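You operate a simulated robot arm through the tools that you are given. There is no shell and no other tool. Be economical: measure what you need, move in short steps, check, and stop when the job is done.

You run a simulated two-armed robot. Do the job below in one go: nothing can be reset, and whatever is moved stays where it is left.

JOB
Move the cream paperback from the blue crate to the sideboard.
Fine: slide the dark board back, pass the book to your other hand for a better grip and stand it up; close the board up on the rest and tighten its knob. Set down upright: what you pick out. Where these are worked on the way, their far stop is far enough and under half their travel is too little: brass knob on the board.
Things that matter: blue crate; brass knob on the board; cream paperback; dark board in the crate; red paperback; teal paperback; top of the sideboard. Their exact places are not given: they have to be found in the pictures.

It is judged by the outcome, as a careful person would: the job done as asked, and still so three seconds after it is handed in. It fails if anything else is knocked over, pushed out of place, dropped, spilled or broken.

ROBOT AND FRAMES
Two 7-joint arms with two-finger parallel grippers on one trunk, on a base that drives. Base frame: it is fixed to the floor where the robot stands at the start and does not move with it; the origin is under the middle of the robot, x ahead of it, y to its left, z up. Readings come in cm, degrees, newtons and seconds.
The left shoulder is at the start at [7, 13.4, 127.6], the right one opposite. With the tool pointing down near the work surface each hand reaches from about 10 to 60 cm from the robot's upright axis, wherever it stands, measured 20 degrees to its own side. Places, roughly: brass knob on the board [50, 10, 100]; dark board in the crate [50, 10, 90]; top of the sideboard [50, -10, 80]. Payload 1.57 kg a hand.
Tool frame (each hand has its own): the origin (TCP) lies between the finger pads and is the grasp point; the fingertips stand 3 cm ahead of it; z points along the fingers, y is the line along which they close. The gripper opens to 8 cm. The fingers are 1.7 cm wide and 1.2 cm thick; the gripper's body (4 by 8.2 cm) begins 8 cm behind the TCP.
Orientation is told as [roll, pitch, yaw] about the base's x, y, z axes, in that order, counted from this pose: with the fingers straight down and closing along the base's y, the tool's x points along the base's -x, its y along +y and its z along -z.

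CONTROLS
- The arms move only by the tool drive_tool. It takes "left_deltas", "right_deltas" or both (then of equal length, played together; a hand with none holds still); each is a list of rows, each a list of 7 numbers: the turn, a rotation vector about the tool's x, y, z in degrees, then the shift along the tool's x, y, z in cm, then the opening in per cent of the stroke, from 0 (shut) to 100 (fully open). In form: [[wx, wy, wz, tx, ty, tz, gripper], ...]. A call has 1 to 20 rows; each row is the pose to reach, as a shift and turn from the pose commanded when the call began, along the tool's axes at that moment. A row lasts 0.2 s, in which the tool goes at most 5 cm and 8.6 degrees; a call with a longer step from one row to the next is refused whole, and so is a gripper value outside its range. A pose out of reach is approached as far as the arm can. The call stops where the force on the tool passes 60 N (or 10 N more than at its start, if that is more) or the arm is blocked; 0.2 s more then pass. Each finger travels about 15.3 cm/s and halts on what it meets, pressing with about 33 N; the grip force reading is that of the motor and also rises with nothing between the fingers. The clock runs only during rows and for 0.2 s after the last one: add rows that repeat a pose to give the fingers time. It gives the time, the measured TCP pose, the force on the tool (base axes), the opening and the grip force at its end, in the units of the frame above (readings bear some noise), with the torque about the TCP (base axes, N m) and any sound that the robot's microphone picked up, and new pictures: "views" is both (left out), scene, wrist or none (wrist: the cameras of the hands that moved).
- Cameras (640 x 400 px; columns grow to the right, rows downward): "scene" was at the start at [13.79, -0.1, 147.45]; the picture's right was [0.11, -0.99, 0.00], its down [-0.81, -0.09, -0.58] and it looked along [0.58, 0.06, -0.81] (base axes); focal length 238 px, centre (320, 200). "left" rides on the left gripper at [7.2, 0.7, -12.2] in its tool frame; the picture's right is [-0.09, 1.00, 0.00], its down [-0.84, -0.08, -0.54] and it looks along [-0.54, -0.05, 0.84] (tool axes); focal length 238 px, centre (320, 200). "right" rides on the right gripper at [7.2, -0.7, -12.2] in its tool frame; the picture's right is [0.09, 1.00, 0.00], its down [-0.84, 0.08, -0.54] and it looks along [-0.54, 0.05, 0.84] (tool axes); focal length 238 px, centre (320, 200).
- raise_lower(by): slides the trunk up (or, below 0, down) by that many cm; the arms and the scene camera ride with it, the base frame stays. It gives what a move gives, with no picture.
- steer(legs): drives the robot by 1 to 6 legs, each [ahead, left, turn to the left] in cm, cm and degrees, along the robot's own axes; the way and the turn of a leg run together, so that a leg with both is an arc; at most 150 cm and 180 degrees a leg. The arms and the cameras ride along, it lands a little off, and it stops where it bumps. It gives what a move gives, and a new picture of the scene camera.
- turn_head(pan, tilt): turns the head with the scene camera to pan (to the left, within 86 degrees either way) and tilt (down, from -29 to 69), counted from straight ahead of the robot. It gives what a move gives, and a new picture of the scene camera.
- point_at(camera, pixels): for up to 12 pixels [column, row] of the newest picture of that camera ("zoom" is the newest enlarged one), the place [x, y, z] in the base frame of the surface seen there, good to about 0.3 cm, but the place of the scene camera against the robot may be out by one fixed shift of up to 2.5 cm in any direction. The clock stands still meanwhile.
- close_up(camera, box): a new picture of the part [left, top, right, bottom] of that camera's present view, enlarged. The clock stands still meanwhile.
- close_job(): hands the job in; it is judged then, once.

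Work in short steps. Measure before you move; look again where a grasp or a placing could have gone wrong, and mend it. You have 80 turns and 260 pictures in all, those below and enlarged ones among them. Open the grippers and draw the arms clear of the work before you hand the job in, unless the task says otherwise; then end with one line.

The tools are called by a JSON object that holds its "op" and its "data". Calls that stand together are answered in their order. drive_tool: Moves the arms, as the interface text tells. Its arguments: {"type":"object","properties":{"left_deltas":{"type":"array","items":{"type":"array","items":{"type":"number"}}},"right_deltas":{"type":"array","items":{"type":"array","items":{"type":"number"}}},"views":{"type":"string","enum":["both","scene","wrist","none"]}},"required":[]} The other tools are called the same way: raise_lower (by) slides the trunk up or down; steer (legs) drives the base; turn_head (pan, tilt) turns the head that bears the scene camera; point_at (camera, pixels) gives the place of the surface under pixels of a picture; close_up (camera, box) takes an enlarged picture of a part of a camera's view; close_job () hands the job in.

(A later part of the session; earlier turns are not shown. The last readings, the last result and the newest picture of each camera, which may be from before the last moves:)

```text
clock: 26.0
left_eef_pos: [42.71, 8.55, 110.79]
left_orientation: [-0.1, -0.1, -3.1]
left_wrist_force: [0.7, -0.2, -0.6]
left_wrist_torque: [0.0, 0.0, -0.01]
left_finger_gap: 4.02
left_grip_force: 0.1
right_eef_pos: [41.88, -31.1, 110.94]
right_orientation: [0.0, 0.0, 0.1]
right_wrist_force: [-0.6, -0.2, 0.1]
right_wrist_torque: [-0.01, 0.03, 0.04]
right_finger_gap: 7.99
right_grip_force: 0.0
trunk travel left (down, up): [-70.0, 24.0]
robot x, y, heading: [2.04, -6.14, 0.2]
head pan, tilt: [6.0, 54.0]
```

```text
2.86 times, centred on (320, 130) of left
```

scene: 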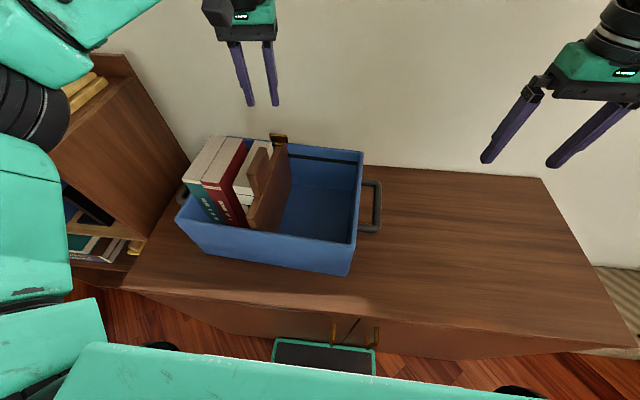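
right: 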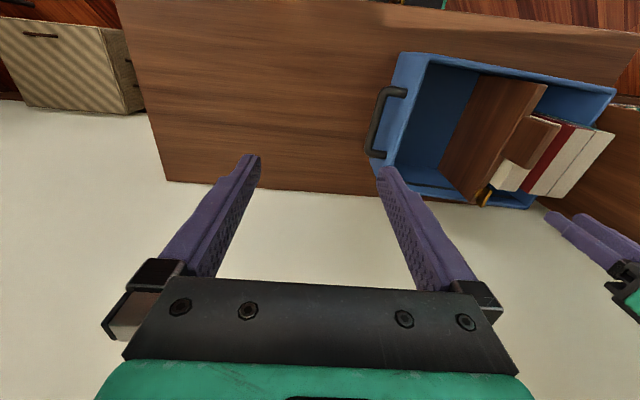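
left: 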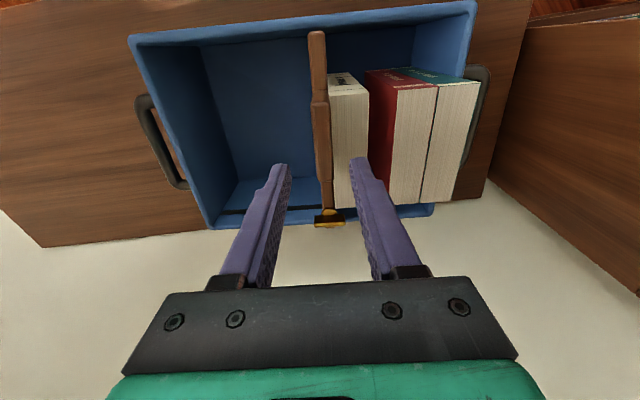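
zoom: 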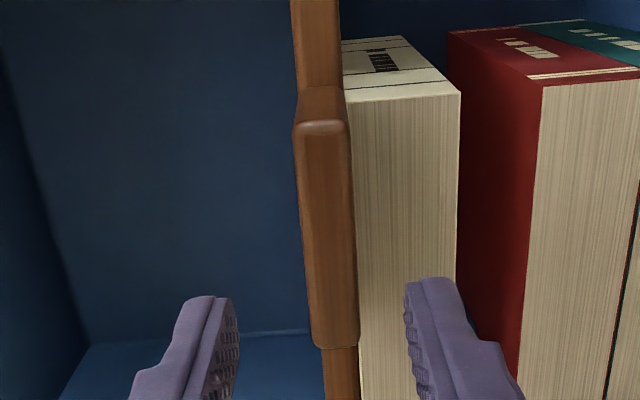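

The tab centre lies between the fingers. I lower, close on the tab above the book tops and slide 1.5 cm as a trial.

{"op": "drive_tool", "data": {"left_deltas": [[0, 0, 0, 0, 0.15, 3.5, 50], [0, 0, 0, 0, 0.15, 6.7, 50], [0, 0, 0, 0, 0.15, 6.7, 20], [0, 0, 0, 0, 0.15, 6.7, 0], [0, 0, 0, 0, 0.15, 6.7, 0], [0, 0, 0, 0, -0.4, 6.7, 0], [0, 0, 0, 0, -0.9, 6.7, 0], [0, 0, 0, 0, -1.4, 6.7, 0]]}}

{"op": "close_up", "data": {"camera": "left", "box": [180, 0, 500, 240]}}

```text
clock: 27.8
left_eef_pos: [42.48, 6.99, 104.24]
left_orientation: [-0.2, 0.1, -3.0]
left_wrist_force: [1.9, 4.6, 0.2]
left_wrist_torque: [0.25, -0.62, -0.53]
left_finger_gap: 1.58
left_grip_force: 31.2
right_eef_pos: [41.82, -30.92, 110.87]
right_orientation: [0.0, -0.2, 0.0]
right_wrist_force: [-0.8, 0.0, -0.2]
right_wrist_torque: [-0.01, -0.01, 0.03]
right_finger_gap: 8.0
right_grip_force: 0.1
trunk travel left (down, up): [-70.0, 24.0]
robot x, y, heading: [2.11, -5.49, 0.1]
head pan, tilt: [6.0, 54.0]
```

scene: 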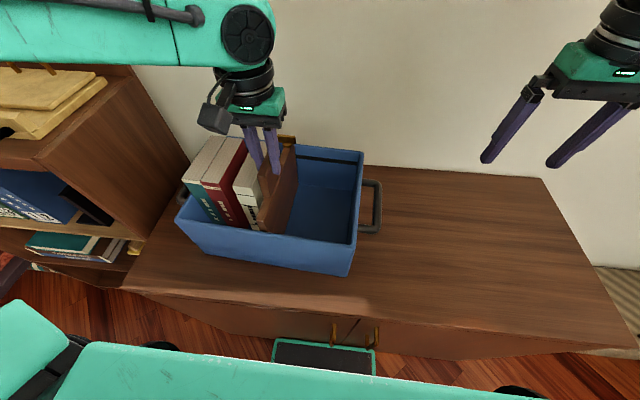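
left: 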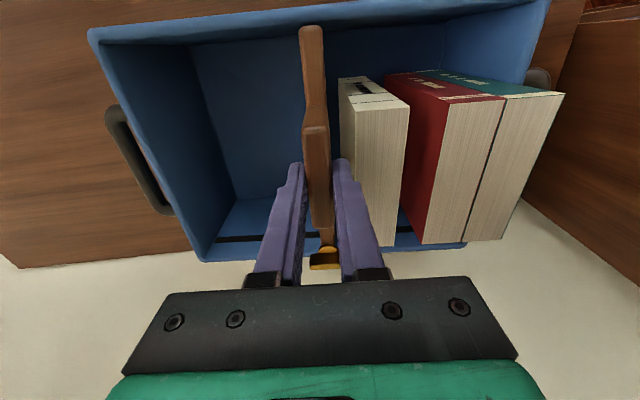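

```text
1.67 times, centred on (340, 120) of left
```

zoom: 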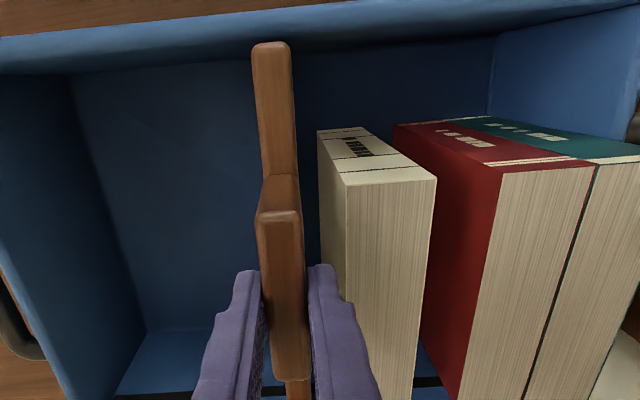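

The board slides easily (about 5 N) and the cream book stays put. I slide it 4 cm more.

{"op": "drive_tool", "data": {"left_deltas": [[0, 0, 0, 0, -0.7, 0, 0], [0, 0, 0, 0, -1.4, 0, 0], [0, 0, 0, 0, -2.1, 0, 0], [0, 0, 0, 0, -2.8, 0, 0], [0, 0, 0, 0, -3.5, 0, 0], [0, 0, 0, 0, -4.2, 0, 0], [0, 0, 0, 0, -4.2, 0, 0]]}}

```text
clock: 29.4
left_eef_pos: [42.26, 2.84, 104.22]
left_orientation: [-0.2, 0.0, -2.8]
left_wrist_force: [-2.1, 2.9, -3.6]
left_wrist_torque: [0.37, 0.31, -0.2]
left_finger_gap: 1.59
left_grip_force: 31.8
right_eef_pos: [41.92, -30.76, 110.89]
right_orientation: [0.1, 0.0, 0.1]
right_wrist_force: [-0.2, 0.0, -0.9]
right_wrist_torque: [-0.03, -0.01, 0.0]
right_finger_gap: 8.02
right_grip_force: 0.2
trunk travel left (down, up): [-70.0, 24.0]
robot x, y, heading: [1.92, -5.52, -0.2]
head pan, tilt: [6.0, 54.0]
```

scene: 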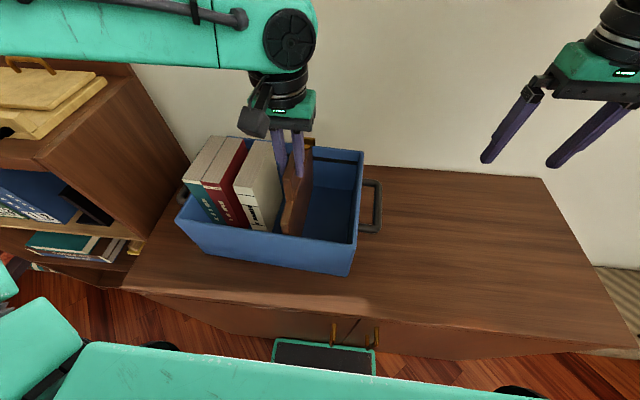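
left: 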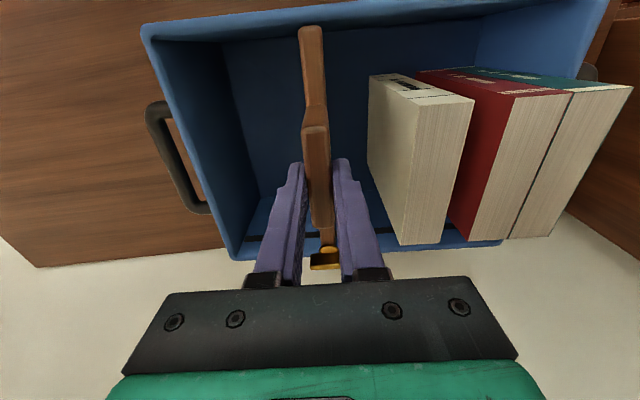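

The gap is now wide. I let go of the tab, lift, and move over the cream book.

{"op": "drive_tool", "data": {"left_deltas": [[0, 0, 0, 0, 0, 0, 40], [0, 0, 0, 0, 0, 0, 40], [0, 0, 0, 0, 0, -4, 40], [0, 0, 0, 0, 0, -8, 65], [0, 0, 0, -2, 4, -8, 65], [0, 0, 0, -4, 8.3, -8, 65], [0, 0, 0, -4, 8.3, -8, 65]], "views": "wrist"}}

{"op": "close_up", "data": {"camera": "left", "box": [200, 0, 480, 220]}}

```text
clock: 31.0
left_eef_pos: [46.71, 10.71, 112.4]
left_orientation: [0.1, -0.1, -2.9]
left_wrist_force: [0.1, -0.1, -0.7]
left_wrist_torque: [0.02, 0.0, 0.0]
left_finger_gap: 5.22
left_grip_force: 0.1
right_eef_pos: [41.75, -31.11, 110.96]
right_orientation: [0.0, 0.0, 0.2]
right_wrist_force: [-0.1, -0.3, 0.5]
right_wrist_torque: [-0.01, 0.0, 0.03]
right_finger_gap: 8.0
right_grip_force: 0.0
trunk travel left (down, up): [-70.0, 24.0]
robot x, y, heading: [2.32, -5.85, 0.0]
head pan, tilt: [6.0, 54.0]
```

left: 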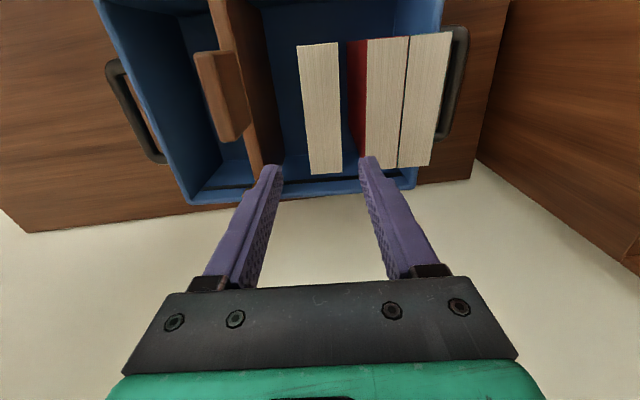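

```text
1.82 times, centred on (340, 110) of left
```

zoom: 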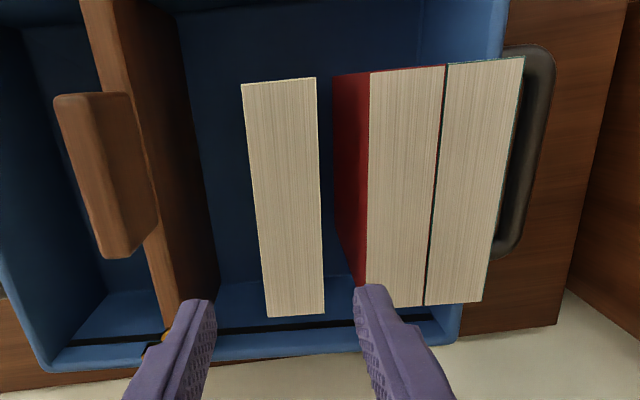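

{"op": "point_at", "data": {"camera": "zoom", "pixels": [[246, 90], [312, 84], [271, 310], [320, 308], [368, 280], [373, 80], [335, 150]]}}

```text
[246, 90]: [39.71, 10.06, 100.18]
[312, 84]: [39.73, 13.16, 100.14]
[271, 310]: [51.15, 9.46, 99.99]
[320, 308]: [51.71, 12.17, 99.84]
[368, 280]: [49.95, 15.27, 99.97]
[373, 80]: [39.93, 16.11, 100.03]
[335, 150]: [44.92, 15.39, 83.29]
```

The book runs from (39.7, 11.6) to (51.5, 10.8), 3 cm thick. I lower the fingers around it at x≈47.5, stopping when they just straddle it.

{"op": "drive_tool", "data": {"left_deltas": [[0, 0, 0.9, -0.78, 0.44, 4, 65], [0, 0, 0.9, -0.78, 0.44, 8, 65], [0, 0, 0.9, -0.78, 0.44, 10.5, 65], [0, 0, 0.9, -0.78, 0.44, 10.5, 65]], "views": "wrist"}}

{"op": "close_up", "data": {"camera": "left", "box": [220, 20, 460, 220]}}

```text
clock: 32.0
left_eef_pos: [47.51, 11.16, 101.88]
left_orientation: [-0.1, -0.2, -4.0]
left_wrist_force: [1.0, 0.6, -0.6]
left_wrist_torque: [0.04, 0.04, 0.01]
left_finger_gap: 5.2
left_grip_force: 0.0
right_eef_pos: [41.85, -30.98, 111.05]
right_orientation: [0.0, 0.0, 0.1]
right_wrist_force: [0.3, 0.3, -0.1]
right_wrist_torque: [0.01, 0.02, -0.03]
right_finger_gap: 7.99
right_grip_force: 0.0
trunk travel left (down, up): [-70.0, 24.0]
robot x, y, heading: [2.13, -5.8, -0.0]
head pan, tilt: [6.0, 54.0]
```

left: 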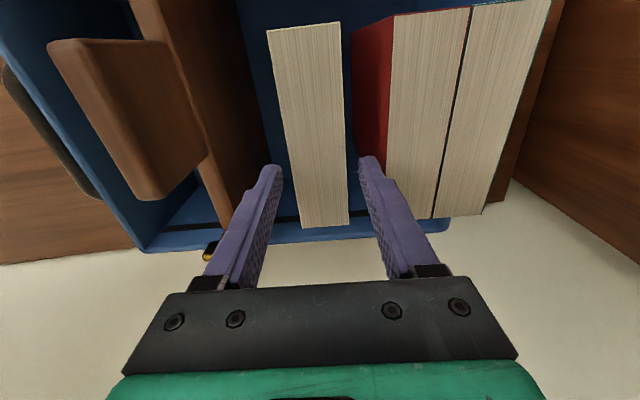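

```text
2.00 times, centred on (340, 120) of left
```

zoom: 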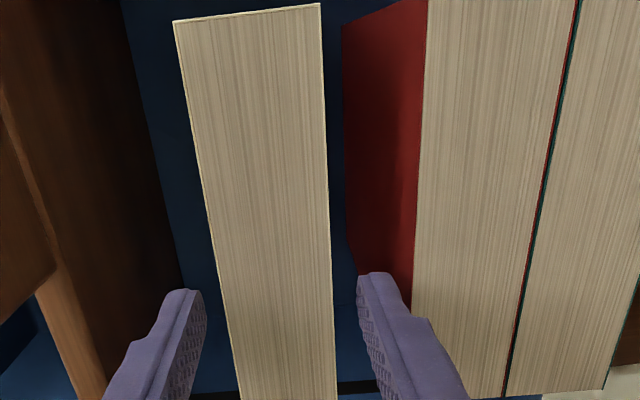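

Clearance to the red book is narrow (about 0.4 cm), so I shift slightly away and narrow the opening. Then I go down and close.

{"op": "drive_tool", "data": {"left_deltas": [[0, 0, 0, 0, -0.1, 0, 58], [0, 0, 0, 0, -0.1, 2.4, 58], [0, 0, 0, 0, -0.1, 4.7, 58], [0, 0, 0, 0, -0.1, 4.7, 58], [0, 0, 0, 0, -0.1, 4.7, 25], [0, 0, 0, 0, -0.1, 4.7, 20], [0, 0, 0, 0, -0.1, 4.7, 0], [0, 0, 0, 0, -0.1, 4.7, 0]]}}

```text
clock: 33.8
left_eef_pos: [47.44, 11.28, 97.43]
left_orientation: [-0.1, -0.1, -3.8]
left_wrist_force: [0.0, -1.1, -1.6]
left_wrist_torque: [-0.19, -0.22, -0.07]
left_finger_gap: 3.58
left_grip_force: 32.6
right_eef_pos: [41.62, -30.97, 110.93]
right_orientation: [-0.1, 0.0, 0.1]
right_wrist_force: [-0.7, -0.4, 0.3]
right_wrist_torque: [0.0, -0.03, 0.0]
right_finger_gap: 8.0
right_grip_force: 0.0
trunk travel left (down, up): [-70.0, 24.0]
robot x, y, heading: [2.05, -5.99, 0.2]
head pan, tilt: [6.0, 54.0]
```

scene: 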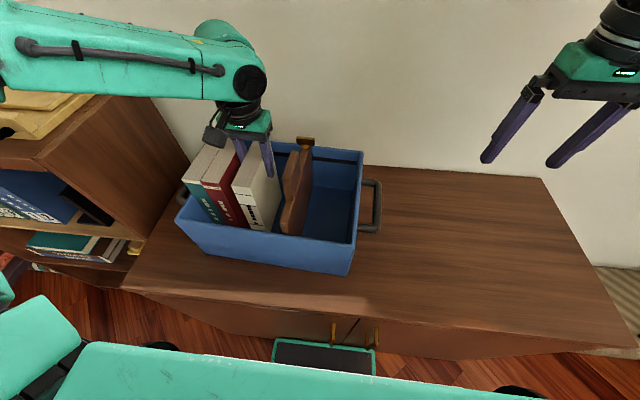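
left: 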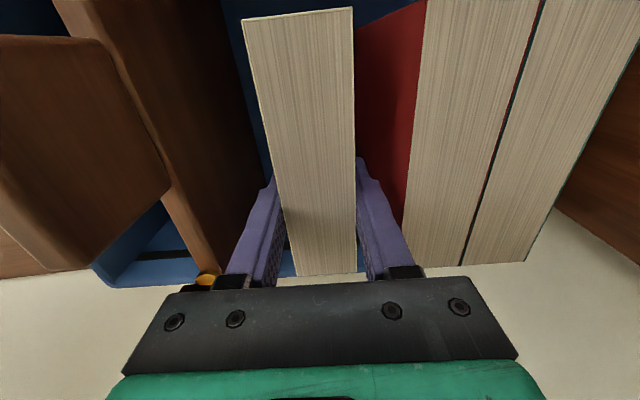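

Held firmly (gap 3.6 cm). I lift a little first with the arm to check the grip.

{"op": "drive_tool", "data": {"left_deltas": [[0, 0, 0, 0, 0, -0.7, 0], [0, 0, 0, 0, 0, -1.4, 0], [0, 0, 0, 0, 0, -2, 0], [0, 0, 0, 0, 0, -2, 0]]}}

{"op": "raise_lower", "data": {"by": 17}}

{"op": "turn_head", "data": {"pan": 6, "tilt": 54}}

```text
clock: 34.8
left_eef_pos: [47.64, 11.19, 99.19]
left_orientation: [-0.2, 0.0, -3.8]
left_wrist_force: [0.4, -0.7, -7.0]
left_wrist_torque: [0.01, -0.13, -0.01]
left_finger_gap: 3.61
left_grip_force: 33.2
right_eef_pos: [41.89, -30.96, 110.86]
right_orientation: [0.0, 0.0, 0.1]
right_wrist_force: [0.9, -0.3, -0.8]
right_wrist_torque: [0.0, -0.01, -0.02]
right_finger_gap: 7.98
right_grip_force: 0.0
trunk travel left (down, up): [-70.0, 24.0]
robot x, y, heading: [2.04, -6.08, 0.2]
head pan, tilt: [6.0, 54.0]
```

scene: 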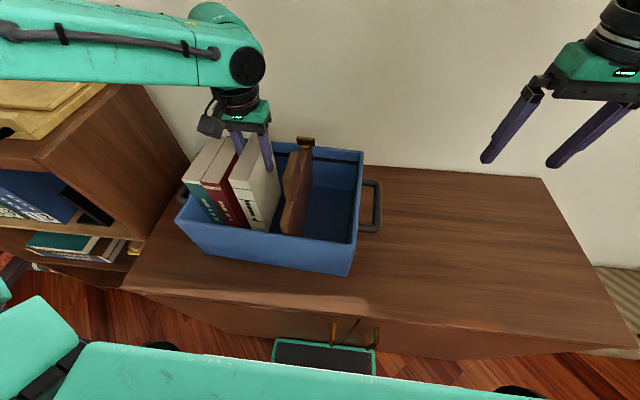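
left: 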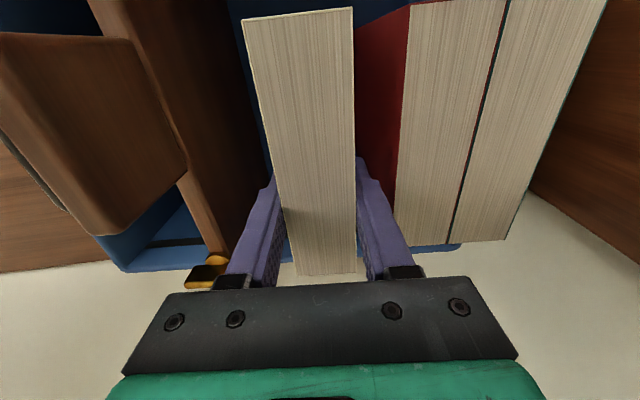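

```text
clock: 36.7
left_eef_pos: [47.66, 11.22, 116.16]
left_orientation: [-0.1, 0.0, -3.8]
left_wrist_force: [-0.4, 0.3, -7.7]
left_wrist_torque: [0.03, -0.08, 0.01]
left_finger_gap: 3.58
left_grip_force: 33.5
right_eef_pos: [41.94, -30.94, 127.88]
right_orientation: [-0.1, 0.0, 0.1]
right_wrist_force: [0.1, 0.3, -0.6]
right_wrist_torque: [0.01, 0.02, 0.02]
right_finger_gap: 7.99
right_grip_force: 0.1
trunk travel left (down, up): [-87.0, 7.0]
robot x, y, heading: [2.21, -5.95, 0.2]
head pan, tilt: [6.0, 54.0]
```

```text
clock: 37.3
left_eef_pos: [47.62, 11.13, 116.12]
left_orientation: [-0.2, 0.0, -4.0]
left_wrist_force: [0.3, -0.1, -7.0]
left_wrist_torque: [-0.02, -0.12, 0.01]
left_finger_gap: 3.61
left_grip_force: 33.0
right_eef_pos: [41.92, -30.97, 127.91]
right_orientation: [-0.1, -0.1, 0.2]
right_wrist_force: [-0.4, -0.6, 1.1]
right_wrist_torque: [0.03, 0.01, 0.02]
right_finger_gap: 7.99
right_grip_force: 0.1
trunk travel left (down, up): [-87.0, 7.0]
robot x, y, heading: [2.11, -5.73, -0.3]
head pan, tilt: [6.0, 54.0]
```

scene: 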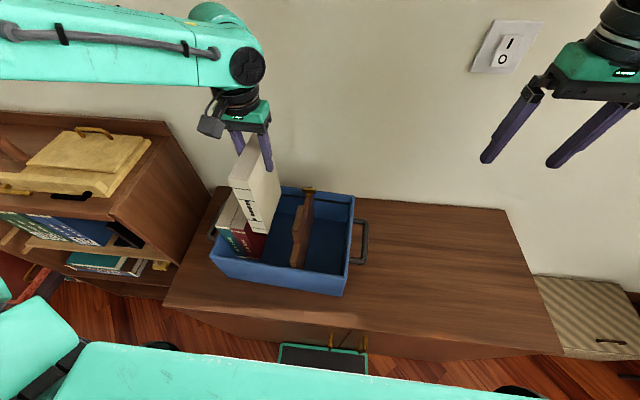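

The book (about 7 N) hangs straight and clear of the rim. I raise the trunk to the top so it clears the tab, then carry it to the right and turn it so its spine faces the right hand.

{"op": "raise_lower", "data": {"by": 7}}

{"op": "drive_tool", "data": {"left_deltas": [[0, 0, 0, 0.2, -3, 0, 0], [0, 0, 0, 0.3, -6, 0, 0], [0, 0, 0, 0.4, -9, 0, 0], [0, 0, 0, 0.6, -12, 0, 0], [0, 0, -7, 0.6, -14.2, 0, 0], [0, 0, -14, 0.6, -14.2, 0, 0], [0, 0, -21, 0.6, -14.2, 0, 0], [0, 0, -28, 0.6, -14.2, 0, 0], [0, 0, -36, 0.6, -14.2, 0, 0], [0, 0, -44, 0.6, -14.2, 0, 0], [0, 0, -44, 0.6, -14.2, 0, 0]]}}

```text
clock: 38.4
left_eef_pos: [47.66, 11.3, 123.13]
left_orientation: [-0.1, 0.0, -3.9]
left_wrist_force: [0.9, -0.2, -6.8]
left_wrist_torque: [-0.01, -0.11, 0.0]
left_finger_gap: 3.59
left_grip_force: 33.0
right_eef_pos: [41.95, -30.94, 134.9]
right_orientation: [0.1, 0.0, -0.1]
right_wrist_force: [-0.2, 0.2, 0.8]
right_wrist_torque: [0.01, 0.0, 0.01]
right_finger_gap: 8.01
right_grip_force: 0.0
trunk travel left (down, up): [-94.0, 0.0]
robot x, y, heading: [1.78, -5.92, -0.0]
head pan, tilt: [6.0, 54.0]
```

```text
clock: 40.8
left_eef_pos: [44.53, -0.43, 123.34]
left_orientation: [-0.2, 0.1, 40.1]
left_wrist_force: [-0.3, -0.9, -6.7]
left_wrist_torque: [0.08, -0.06, -0.02]
left_finger_gap: 3.57
left_grip_force: 33.0
left hand out of reach, approached as far as the arm can: row 4, 5, 6, 7, 8, 9, 10, 11
right_eef_pos: [41.85, -30.92, 134.89]
right_orientation: [0.0, 0.0, 0.0]
right_wrist_force: [0.1, -0.1, 0.0]
right_wrist_torque: [0.01, 0.01, -0.01]
right_finger_gap: 8.02
right_grip_force: 0.1
trunk travel left (down, up): [-94.0, 0.0]
robot x, y, heading: [2.07, -6.22, 0.0]
head pan, tilt: [6.0, 54.0]
```

scene: 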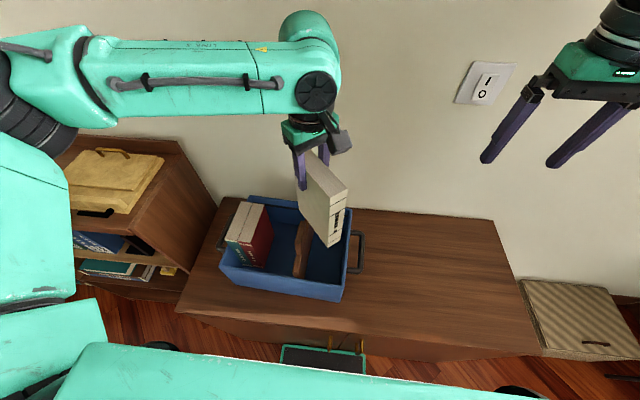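
left: 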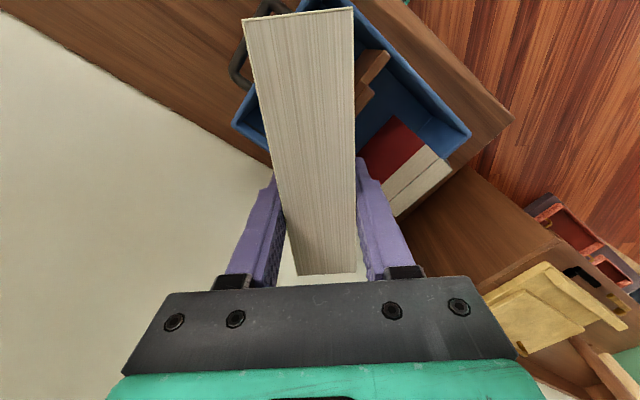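

The book hangs with its spine toward the right hand, spine line at about (38.4, −5.5), z 107–126. I turn the right hand to yaw 40 first.

{"op": "drive_tool", "data": {"right_deltas": [[0, 0, -8, 2, 0, 2, 100], [0, 0, -16, 4, 1, 4, 100], [0, 0, -24, 6, 2, 6, 100], [0, 0, -32, 8, 3, 8, 100], [0, 0, -40, 9, 4, 9, 100], [0, 0, -40, 9, 4, 9, 100]], "views": "none"}}

{"op": "drive_tool", "data": {"right_deltas": [[0, -8, 0, 0, 0, 0, 100], [0, -16, 0, 0, 0, 0, 100], [0, -24, 0, 0, 0, 0, 100], [0, -32, 0, 0, 0, 0, 100], [0, -40, 0, 0, 0, 0, 100], [0, -48, 0, 0, 0, 0, 100], [0, -55, 0, 0, 0, 0, 100], [0, -60, 0, 0, 0, 0, 100], [0, -60, 0, 0, 0, 0, 100]]}}

```text
clock: 42.2
left_eef_pos: [44.56, -0.46, 123.32]
left_orientation: [-0.2, 0.0, 40.1]
left_wrist_force: [0.8, -0.1, -6.8]
left_wrist_torque: [0.07, -0.1, -0.02]
left_finger_gap: 3.61
left_grip_force: 32.8
right_eef_pos: [32.83, -26.94, 125.87]
right_orientation: [0.0, -0.1, 40.3]
right_wrist_force: [-0.4, 0.6, 0.0]
right_wrist_torque: [-0.01, 0.04, 0.02]
right_finger_gap: 7.99
right_grip_force: 0.1
trunk travel left (down, up): [-94.0, 0.0]
robot x, y, heading: [2.12, -5.7, 0.1]
head pan, tilt: [6.0, 54.0]
```

```text
clock: 44.2
left_eef_pos: [44.51, -0.48, 123.36]
left_orientation: [-0.2, -0.1, 40.1]
left_wrist_force: [-0.1, -0.3, -5.8]
left_wrist_torque: [0.08, -0.11, 0.03]
left_finger_gap: 3.6
left_grip_force: 33.4
right_eef_pos: [32.34, -23.01, 137.63]
right_orientation: [0.3, -59.9, 39.8]
right_wrist_force: [-0.7, -0.6, -0.4]
right_wrist_torque: [0.01, 0.03, -0.03]
right_finger_gap: 8.0
right_grip_force: 0.0
right hand out of reach, approached as far as the arm can: row 2, 3, 4, 5, 6, 7, 8, 9
trunk travel left (down, up): [-94.0, 0.0]
robot x, y, heading: [1.87, -5.83, 0.3]
head pan, tilt: [6.0, 54.0]
```

scene: 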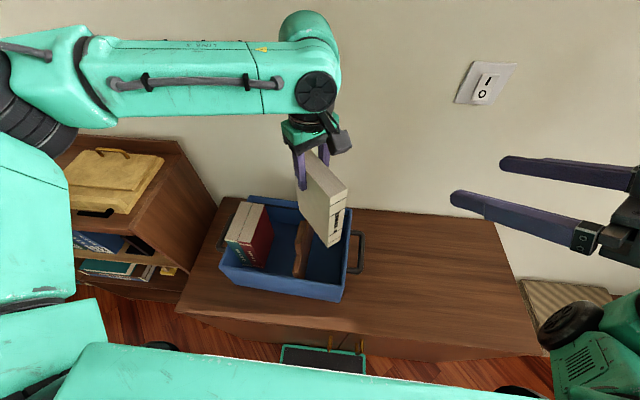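
right: 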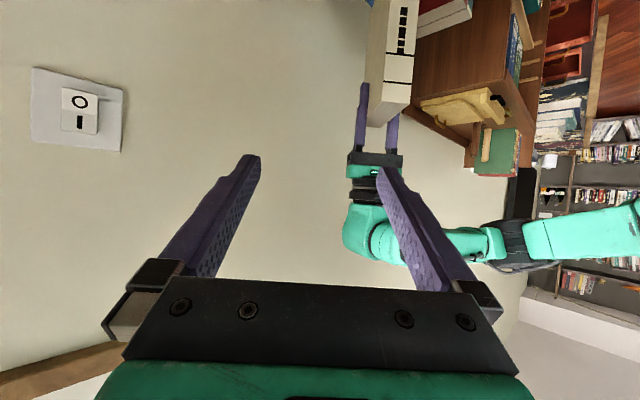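

The right hand took the orientation but sits higher than asked. I move it toward the pre-grasp point, about (34.5, −8.7, 118.5).

{"op": "drive_tool", "data": {"right_deltas": [[0, 0, 0, 1.85, 1.6, 3.1, 100], [0, 0, 0, 3.7, 3.2, 6.3, 100], [0, 0, 0, 5.5, 4.8, 9.5, 100], [0, 0, 0, 7.4, 6.4, 12.7, 100], [0, 0, 0, 9.3, 8, 15.8, 100], [0, 0, 0, 11.1, 9.5, 19, 100], [0, 0, 0, 11.1, 9.5, 19, 100]]}}

```text
clock: 45.8
left_eef_pos: [44.15, -0.58, 123.53]
left_orientation: [0.1, 0.0, 40.0]
left_wrist_force: [-10.3, 6.9, -17.5]
left_wrist_torque: [1.11, -0.08, -0.89]
left_finger_gap: 3.77
left_grip_force: 32.8
right_eef_pos: [40.04, -11.42, 118.55]
right_orientation: [-0.4, -60.4, 40.4]
right_wrist_force: [9.7, -8.2, 11.4]
right_wrist_torque: [0.55, -0.02, -0.46]
right_finger_gap: 6.98
right_grip_force: 0.0
right hand out of reach, approached as far as the arm can: row 1, 2, 3, 4, 5, 6, 7
trunk travel left (down, up): [-94.0, 0.0]
robot x, y, heading: [1.49, -6.07, 0.2]
head pan, tilt: [6.0, 54.0]
```

scene: 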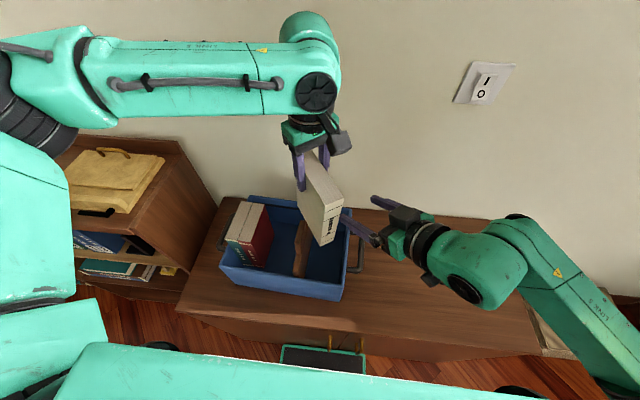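
right: 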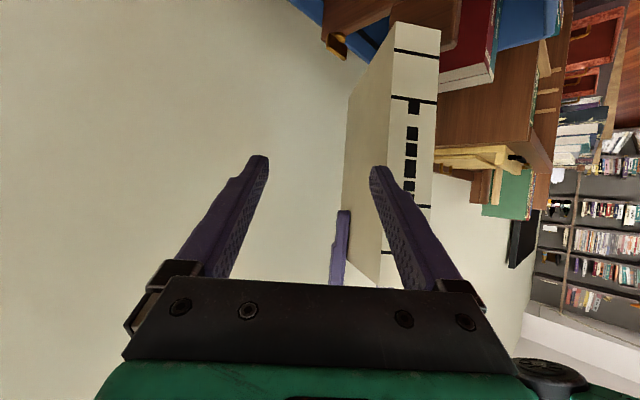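

The right finger touched the book because the hand could not come as near the robot as asked. I back off at once and check the book.

{"op": "drive_tool", "data": {"right_deltas": [[0, 0, 0, 0, -1, -1, 100], [0, 0, 0, 0, -2, -3, 100], [0, 0, 0, 0, -3, -5, 100], [0, 0, 0, 0, -3, -5, 100]]}}

{"op": "close_up", "data": {"camera": "left", "box": [180, 0, 460, 300]}}

```text
clock: 46.8
left_eef_pos: [44.6, -0.45, 123.46]
left_orientation: [-0.2, 0.0, 40.1]
left_wrist_force: [-0.3, -0.2, -7.1]
left_wrist_torque: [0.05, -0.07, 0.02]
left_finger_gap: 3.56
left_grip_force: 33.8
right_eef_pos: [39.88, -16.04, 120.77]
right_orientation: [0.3, -60.0, 40.2]
right_wrist_force: [-0.5, -0.2, 0.6]
right_wrist_torque: [0.0, 0.0, 0.03]
right_finger_gap: 8.02
right_grip_force: 0.0
right hand out of reach, approached as far as the arm can: row 2, 3, 4
trunk travel left (down, up): [-94.0, 0.0]
robot x, y, heading: [2.16, -5.63, 0.3]
head pan, tilt: [6.0, 54.0]
```

scene: 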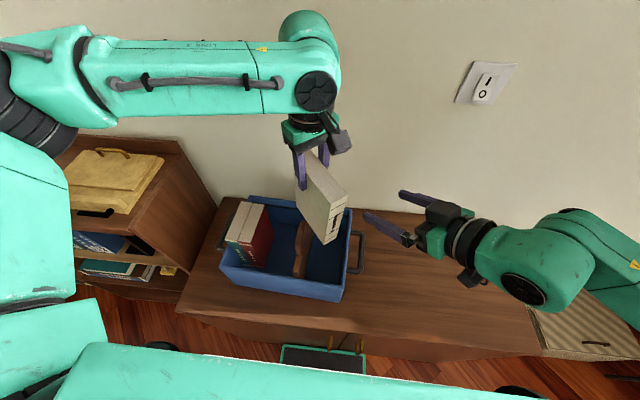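
right: 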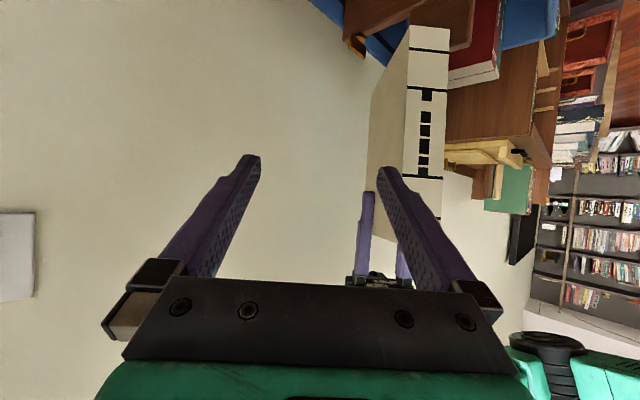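

```text
1.33 times, centred on (320, 150) of left
```

zoom: 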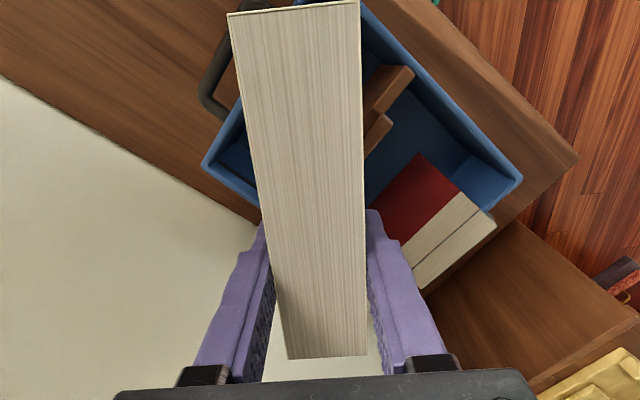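

The book is undisturbed. The right arm prefers pointing more to the left, so I back it off and turn both book and right hand a further 35°, so the spine faces −y.

{"op": "drive_tool", "data": {"right_deltas": [[0, 0, 0, 0.45, -2.3, -2, 100], [0, 0, 0, 0.89, -4.6, -3.94, 100], [-6, 0, -3.5, 0.89, -4.6, -3.94, 100], [-12, 0, -7, 0.89, -4.6, -3.94, 100], [-18, 0, -10.5, 0.89, -4.6, -3.94, 100], [-24, 0, -14, 0.89, -4.6, -3.94, 100], [-30.3, 0, -17.5, 0.89, -4.6, -3.94, 100], [-30.3, 0, -17.5, 0.89, -4.6, -3.94, 100]], "left_deltas": [[0, 0, 0, 0, 0, 0, 0], [0, 0, 0, 0, 0, 0, 0], [0, 0, -7, 0, 0, 0, 0], [0, 0, -14, 0, 0, 0, 0], [0, 0, -21, 0, 0, 0, 0], [0, 0, -28, 0, 0, 0, 0], [0, 0, -35, 0, 0, 0, 0], [0, 0, -35, 0, 0, 0, 0]]}}

```text
clock: 48.6
left_eef_pos: [44.18, -0.78, 123.36]
left_orientation: [-0.2, 0.1, 75.1]
left_wrist_force: [-0.4, -0.5, -6.4]
left_wrist_torque: [0.1, -0.03, 0.01]
left_finger_gap: 3.57
left_grip_force: 32.9
right_eef_pos: [39.84, -22.68, 122.17]
right_orientation: [-0.1, -60.0, 75.2]
right_wrist_force: [0.2, -0.3, 0.2]
right_wrist_torque: [-0.02, 0.02, 0.03]
right_finger_gap: 7.99
right_grip_force: 0.0
right hand out of reach, approached as far as the arm can: row 1, 2, 3, 4, 5
trunk travel left (down, up): [-94.0, 0.0]
robot x, y, heading: [2.08, -5.94, -0.2]
head pan, tilt: [6.0, 54.0]
```

scene: 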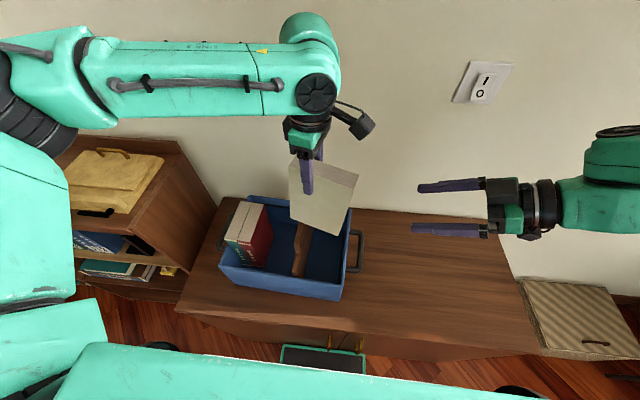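
right: 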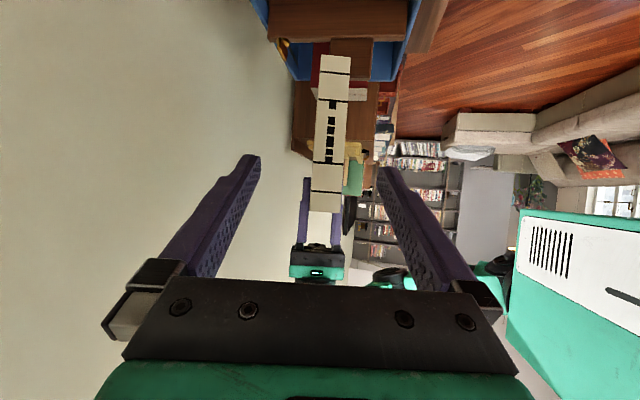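
left: 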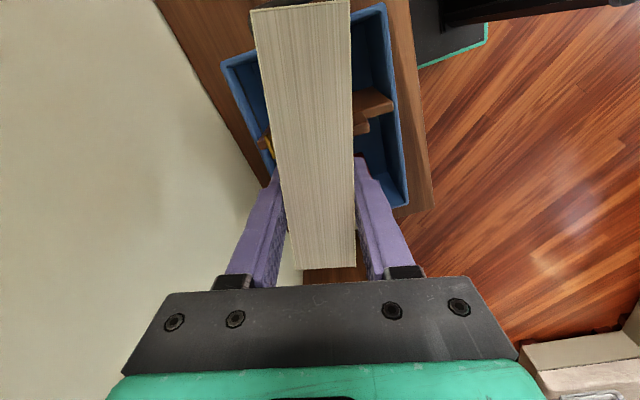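

Now the right camera sees the spine nicely between the fingers. I measure its edges.

{"op": "point_at", "data": {"camera": "right", "pixels": [[323, 65], [347, 65], [318, 130], [344, 130], [313, 190], [340, 190], [325, 225]]}}

```text
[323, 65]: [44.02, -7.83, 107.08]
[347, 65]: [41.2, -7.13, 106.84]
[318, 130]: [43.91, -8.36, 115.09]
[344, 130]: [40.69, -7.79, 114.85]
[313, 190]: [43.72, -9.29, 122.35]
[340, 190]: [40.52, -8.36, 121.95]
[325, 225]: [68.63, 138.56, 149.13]
```

Spine centre is about (42.3, −8.1) at z 114. I line up and advance to just short of it.

{"op": "drive_tool", "data": {"right_deltas": [[0, 0, 0, -0.2, 0.5, 3, 100], [0, 0, 0, -0.5, 1, 6, 100], [0, 0, 0, -0.8, 1.5, 9, 100], [0, 0, 0, -0.8, 1.5, 11.5, 85], [0, 0, 0, -0.8, 1.5, 11.5, 85]]}}

{"op": "point_at", "data": {"camera": "right", "pixels": [[320, 100], [320, 130], [320, 160]]}}

```text
clock: 49.8
left_eef_pos: [44.45, -0.61, 123.25]
left_orientation: [-0.2, 0.1, 75.1]
left_wrist_force: [-0.2, -0.5, -7.1]
left_wrist_torque: [0.1, -0.05, 0.01]
left_finger_gap: 3.58
left_grip_force: 32.7
right_eef_pos: [41.1, -11.94, 116.93]
right_orientation: [-0.2, -60.1, 75.1]
right_wrist_force: [-0.4, -0.1, -0.6]
right_wrist_torque: [0.01, 0.0, 0.01]
right_finger_gap: 6.81
right_grip_force: 0.0
trunk travel left (down, up): [-94.0, 0.0]
robot x, y, heading: [1.95, -5.84, 0.1]
head pan, tilt: [6.0, 54.0]
```

scene: 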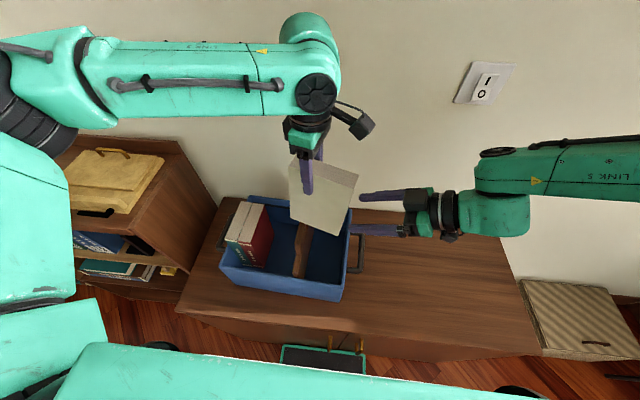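
right: 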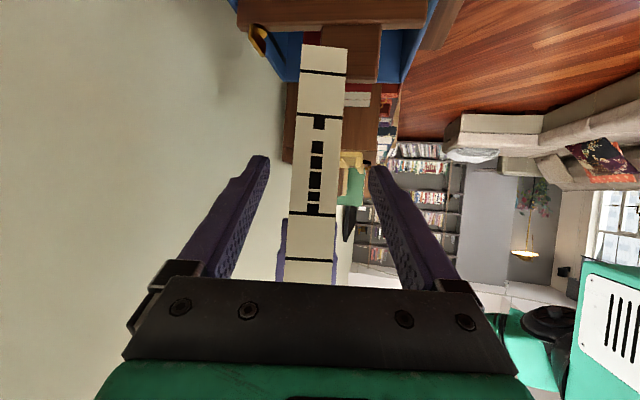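

```text
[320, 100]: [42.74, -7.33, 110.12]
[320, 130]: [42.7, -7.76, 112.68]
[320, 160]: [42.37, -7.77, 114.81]
```

Centred between the fingers. I advance the remaining 8 cm and close the right hand on the book while the left still holds it.

{"op": "drive_tool", "data": {"right_deltas": [[0, 0, 0, 0, -0.1, 3, 85], [0, 0, 0, 0, -0.1, 6, 85], [0, 0, 0, 0, -0.1, 8.2, 85], [0, 0, 0, 0, -0.1, 8.2, 85], [0, 0, 0, 0, -0.1, 8.2, 45], [0, 0, 0, 0, -0.1, 8.2, 30], [0, 0, 0, 0, -0.1, 8.2, 0], [0, 0, 0, 0, -0.1, 8.2, 0]]}}

```text
clock: 51.6
left_eef_pos: [44.46, -0.59, 123.21]
left_orientation: [0.0, 0.1, 75.0]
left_wrist_force: [-19.0, 0.3, 0.7]
left_wrist_torque: [0.07, 1.12, -0.61]
left_finger_gap: 3.59
left_grip_force: 32.9
right_eef_pos: [42.99, -5.17, 112.88]
right_orientation: [-0.2, -60.0, 75.0]
right_wrist_force: [19.6, -1.0, -0.7]
right_wrist_torque: [-0.35, 0.96, -0.3]
right_finger_gap: 3.63
right_grip_force: 33.0
trunk travel left (down, up): [-94.0, 0.0]
robot x, y, heading: [2.41, -5.81, 0.0]
head pan, tilt: [6.0, 54.0]
```

scene: 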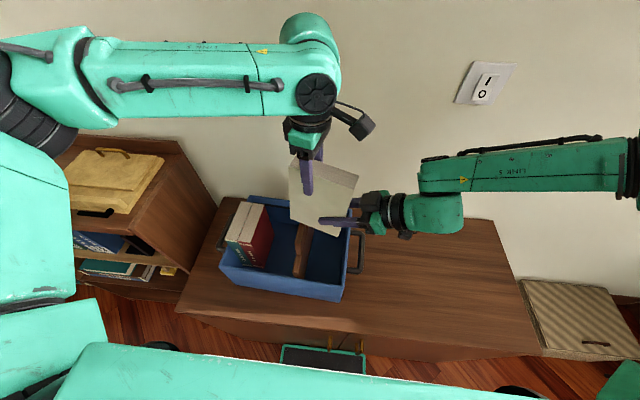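
right: 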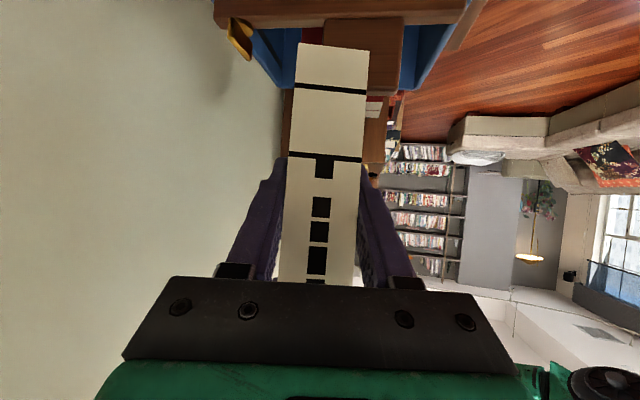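

Both hands hold the book with about 19 N between them sideways. I shift the right hand a touch to relieve it.

{"op": "drive_tool", "data": {"right_deltas": [[0, 0, 0, 0, -0.3, 0, 0], [0, 0, 0, 0, -0.3, 0, 0]], "views": "none"}}

```text
clock: 52.2
left_eef_pos: [44.52, -0.49, 123.27]
left_orientation: [0.0, -0.1, 75.3]
left_wrist_force: [-5.1, 6.7, -8.3]
left_wrist_torque: [0.38, 1.02, 0.08]
left_finger_gap: 3.57
left_grip_force: 32.9
right_eef_pos: [43.24, -5.09, 112.92]
right_orientation: [0.1, -60.1, 75.1]
right_wrist_force: [5.0, -6.7, 1.9]
right_wrist_torque: [0.42, -0.58, -0.36]
right_finger_gap: 3.56
right_grip_force: 32.8
trunk travel left (down, up): [-94.0, 0.0]
robot x, y, heading: [2.19, -6.61, 0.0]
head pan, tilt: [6.0, 54.0]
```

Side force is down to 5 N. Now the left hand opens and rises clear of the book.

{"op": "drive_tool", "data": {"left_deltas": [[0, 0, 0, 0, 0, 0, 55], [0, 0, 0, 0, 0, 0, 65], [0, 0, 0, 0, 0, -2, 65], [0, 0, 0, 0, 0, -4, 65], [0, 0, 0, 0, 0, -6, 65], [0, 0, 0, 0, 0, -8, 65]]}}

```text
clock: 53.6
left_eef_pos: [43.69, 0.04, 131.29]
left_orientation: [-0.1, 0.2, 75.2]
left_wrist_force: [-1.0, 0.0, -0.2]
left_wrist_torque: [0.01, -0.02, 0.0]
left_finger_gap: 5.19
left_grip_force: 0.1
left hand out of reach, approached as far as the arm can: row 5, 6
right_eef_pos: [43.29, -5.0, 112.95]
right_orientation: [-0.1, -60.0, 75.1]
right_wrist_force: [0.2, -0.1, -0.2]
right_wrist_torque: [-0.21, 0.05, -0.02]
right_finger_gap: 3.57
right_grip_force: 33.0
trunk travel left (down, up): [-94.0, 0.0]
robot x, y, heading: [2.02, -5.41, 0.2]
head pan, tilt: [6.0, 54.0]
```

scene: 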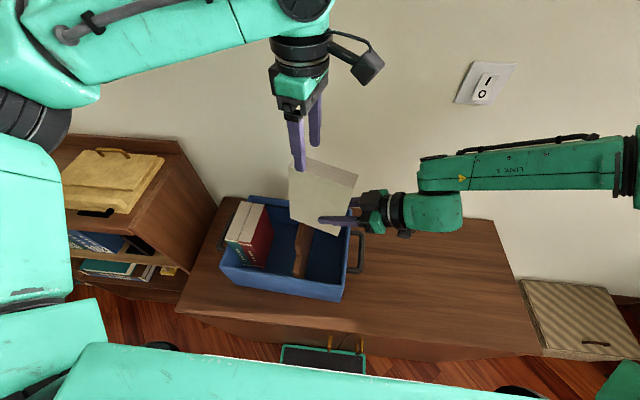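
left: 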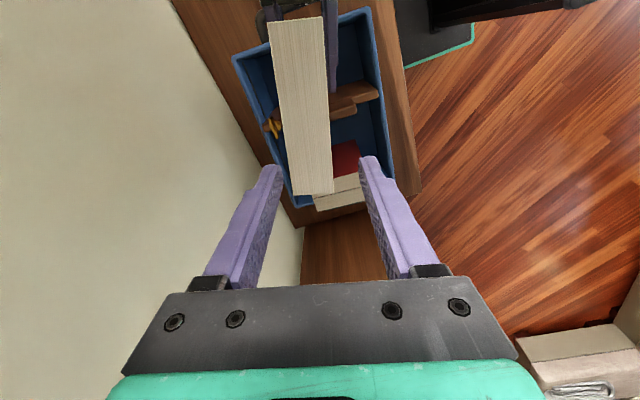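

The left hand is clear. I carry the book with the right hand to the right in small steps and watch the load.

{"op": "drive_tool", "data": {"right_deltas": [[0, 0, 0, 1.2, -0.6, -2.1, 0], [0, 0, 0, 2.4, -1.3, -4.2, 0], [0, 0, 0, 3.9, -2.1, -6.7, 0], [0, 0, 0, 5.8, -3.1, -10, 0], [0, 0, 0, 7.7, -4.1, -13.4, 0], [0, 0, 0, 7.7, -4.1, -13.4, 0]]}}

```text
clock: 55.0
left_eef_pos: [43.73, -0.02, 131.31]
left_orientation: [-0.1, 0.2, 75.3]
left_wrist_force: [-0.1, 0.6, -0.5]
left_wrist_torque: [0.0, 0.0, -0.02]
left_finger_gap: 5.21
left_grip_force: 0.1
right_eef_pos: [43.63, -21.2, 112.94]
right_orientation: [0.1, -60.0, 75.1]
right_wrist_force: [0.8, -0.1, -0.8]
right_wrist_torque: [-0.25, 0.07, -0.02]
right_finger_gap: 3.6
right_grip_force: 33.2
trunk travel left (down, up): [-94.0, 0.0]
robot x, y, heading: [2.37, -6.26, 0.1]
head pan, tilt: [6.0, 54.0]
```

scene: 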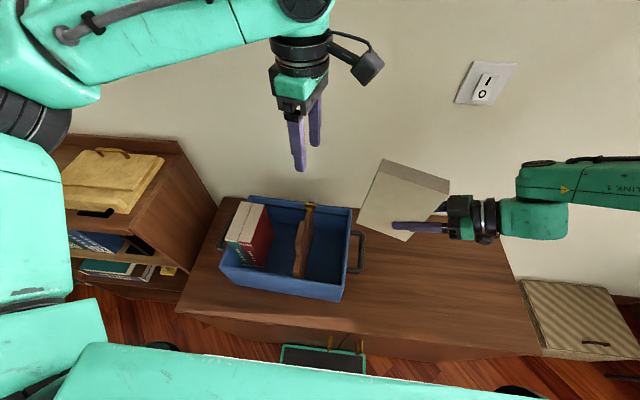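
right: 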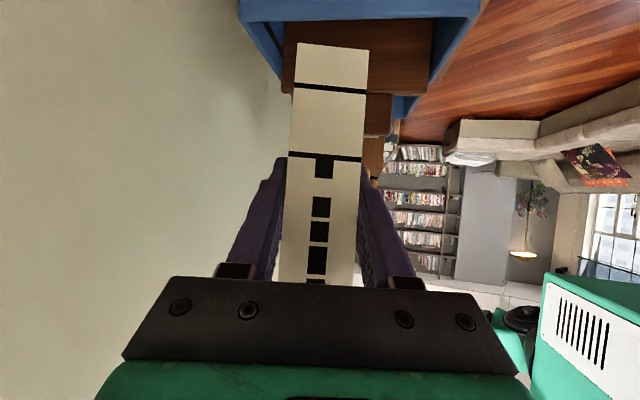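

The book came along. I measure its tilt from the scene camera before lowering.

{"op": "close_up", "data": {"camera": "scene", "box": [340, 140, 480, 250]}}

```text
3.64 times, centred on (410, 195) of scene
```

zoom: 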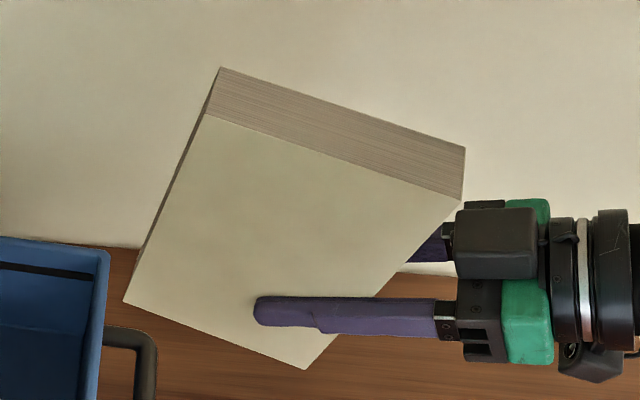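

{"op": "point_at", "data": {"camera": "zoom", "pixels": [[207, 120], [456, 194], [128, 298], [304, 365], [224, 70], [462, 150], [165, 210], [280, 140], [350, 162], [190, 322], [250, 345]]}}

```text
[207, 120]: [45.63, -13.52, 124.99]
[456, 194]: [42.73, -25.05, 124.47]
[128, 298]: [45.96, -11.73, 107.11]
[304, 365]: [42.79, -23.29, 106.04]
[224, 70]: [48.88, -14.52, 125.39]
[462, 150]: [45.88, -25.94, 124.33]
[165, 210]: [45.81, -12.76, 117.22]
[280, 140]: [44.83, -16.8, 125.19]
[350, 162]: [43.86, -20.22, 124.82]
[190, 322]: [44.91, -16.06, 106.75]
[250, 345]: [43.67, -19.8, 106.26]
```

The book leans about 5° in its own plane (spine side low). I correct the hand's pitch by +5°, move 10 cm further right, and take the left hand away from above the tab.

{"op": "drive_tool", "data": {"right_deltas": [[0, 1, 0, 1, -0.5, -1.7, 0], [0, 2, 0, 2, -1, -3.4, 0], [0, 3, 0, 3, -1.5, -5, 0], [0, 4, 0, 4, -2.1, -6.7, 0], [0, 5, 0, 4.83, -2.6, -8.4, 0], [0, 5, 0, 4.83, -2.6, -8.4, 0]], "left_deltas": [[0, 0, 0, -1.9, 2.2, -0.6, 60], [0, 0, 0, -3.8, 4.3, -1.2, 60], [0, 0, 0, -5.8, 6.5, -1.8, 50], [0, 0, 0, -7.7, 8.6, -2.4, 50], [0, 0, 0, -9.6, 10.8, -3, 50], [0, 0, 0, -9.6, 10.8, -3, 50]]}}

{"op": "close_up", "data": {"camera": "scene", "box": [380, 130, 540, 250]}}

```text
clock: 56.4
left_eef_pos: [36.07, 12.21, 134.17]
left_orientation: [0.0, 0.1, 75.1]
left_wrist_force: [0.6, -1.0, 0.7]
left_wrist_torque: [0.0, -0.01, -0.01]
left_finger_gap: 3.97
left_grip_force: 0.0
right_eef_pos: [43.44, -31.16, 112.7]
right_orientation: [0.1, -55.0, 75.0]
right_wrist_force: [0.0, -0.8, 1.2]
right_wrist_torque: [-0.24, 0.03, 0.01]
right_finger_gap: 3.58
right_grip_force: 32.9
trunk travel left (down, up): [-94.0, 0.0]
robot x, y, heading: [1.89, -5.98, 0.0]
head pan, tilt: [6.0, 54.0]
```

scene: 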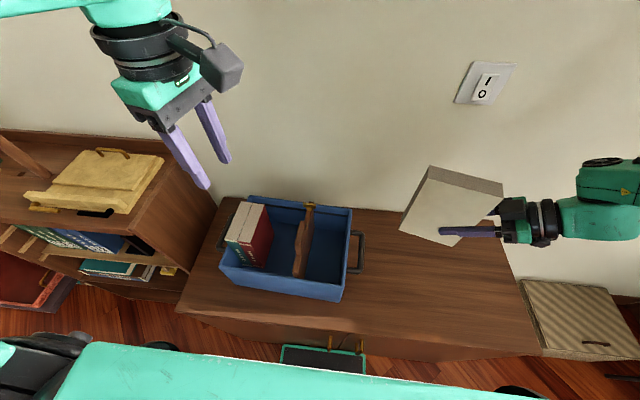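
right: 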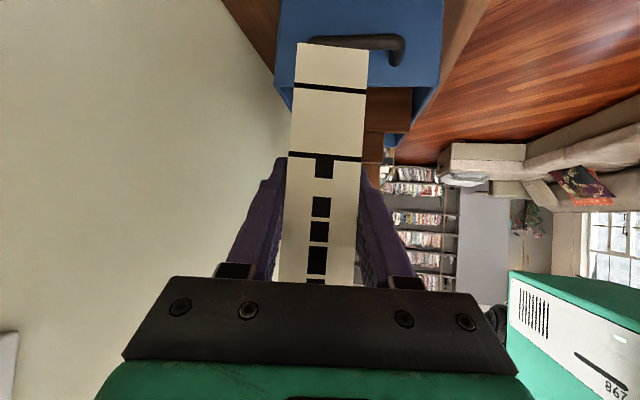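
left: 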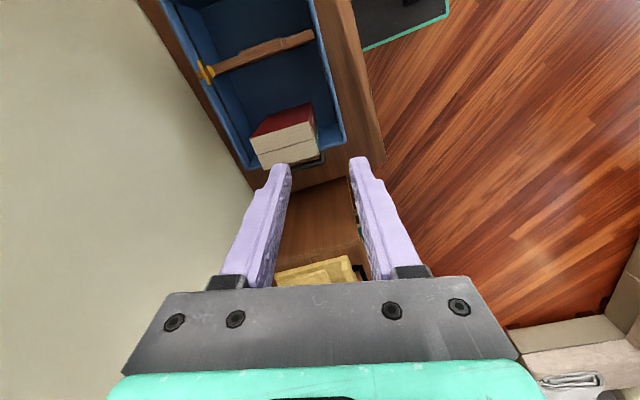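

```text
3.33 times, centred on (460, 190) of scene
```

zoom: 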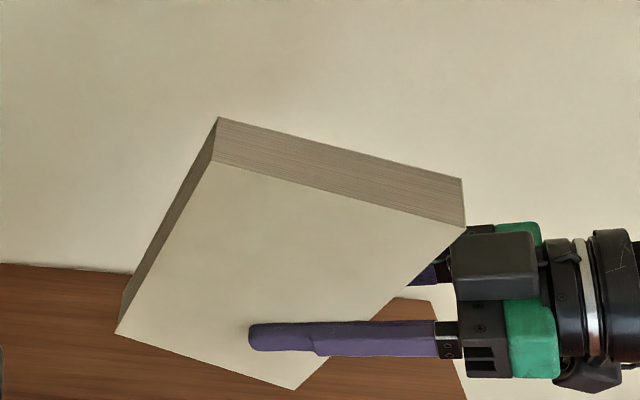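

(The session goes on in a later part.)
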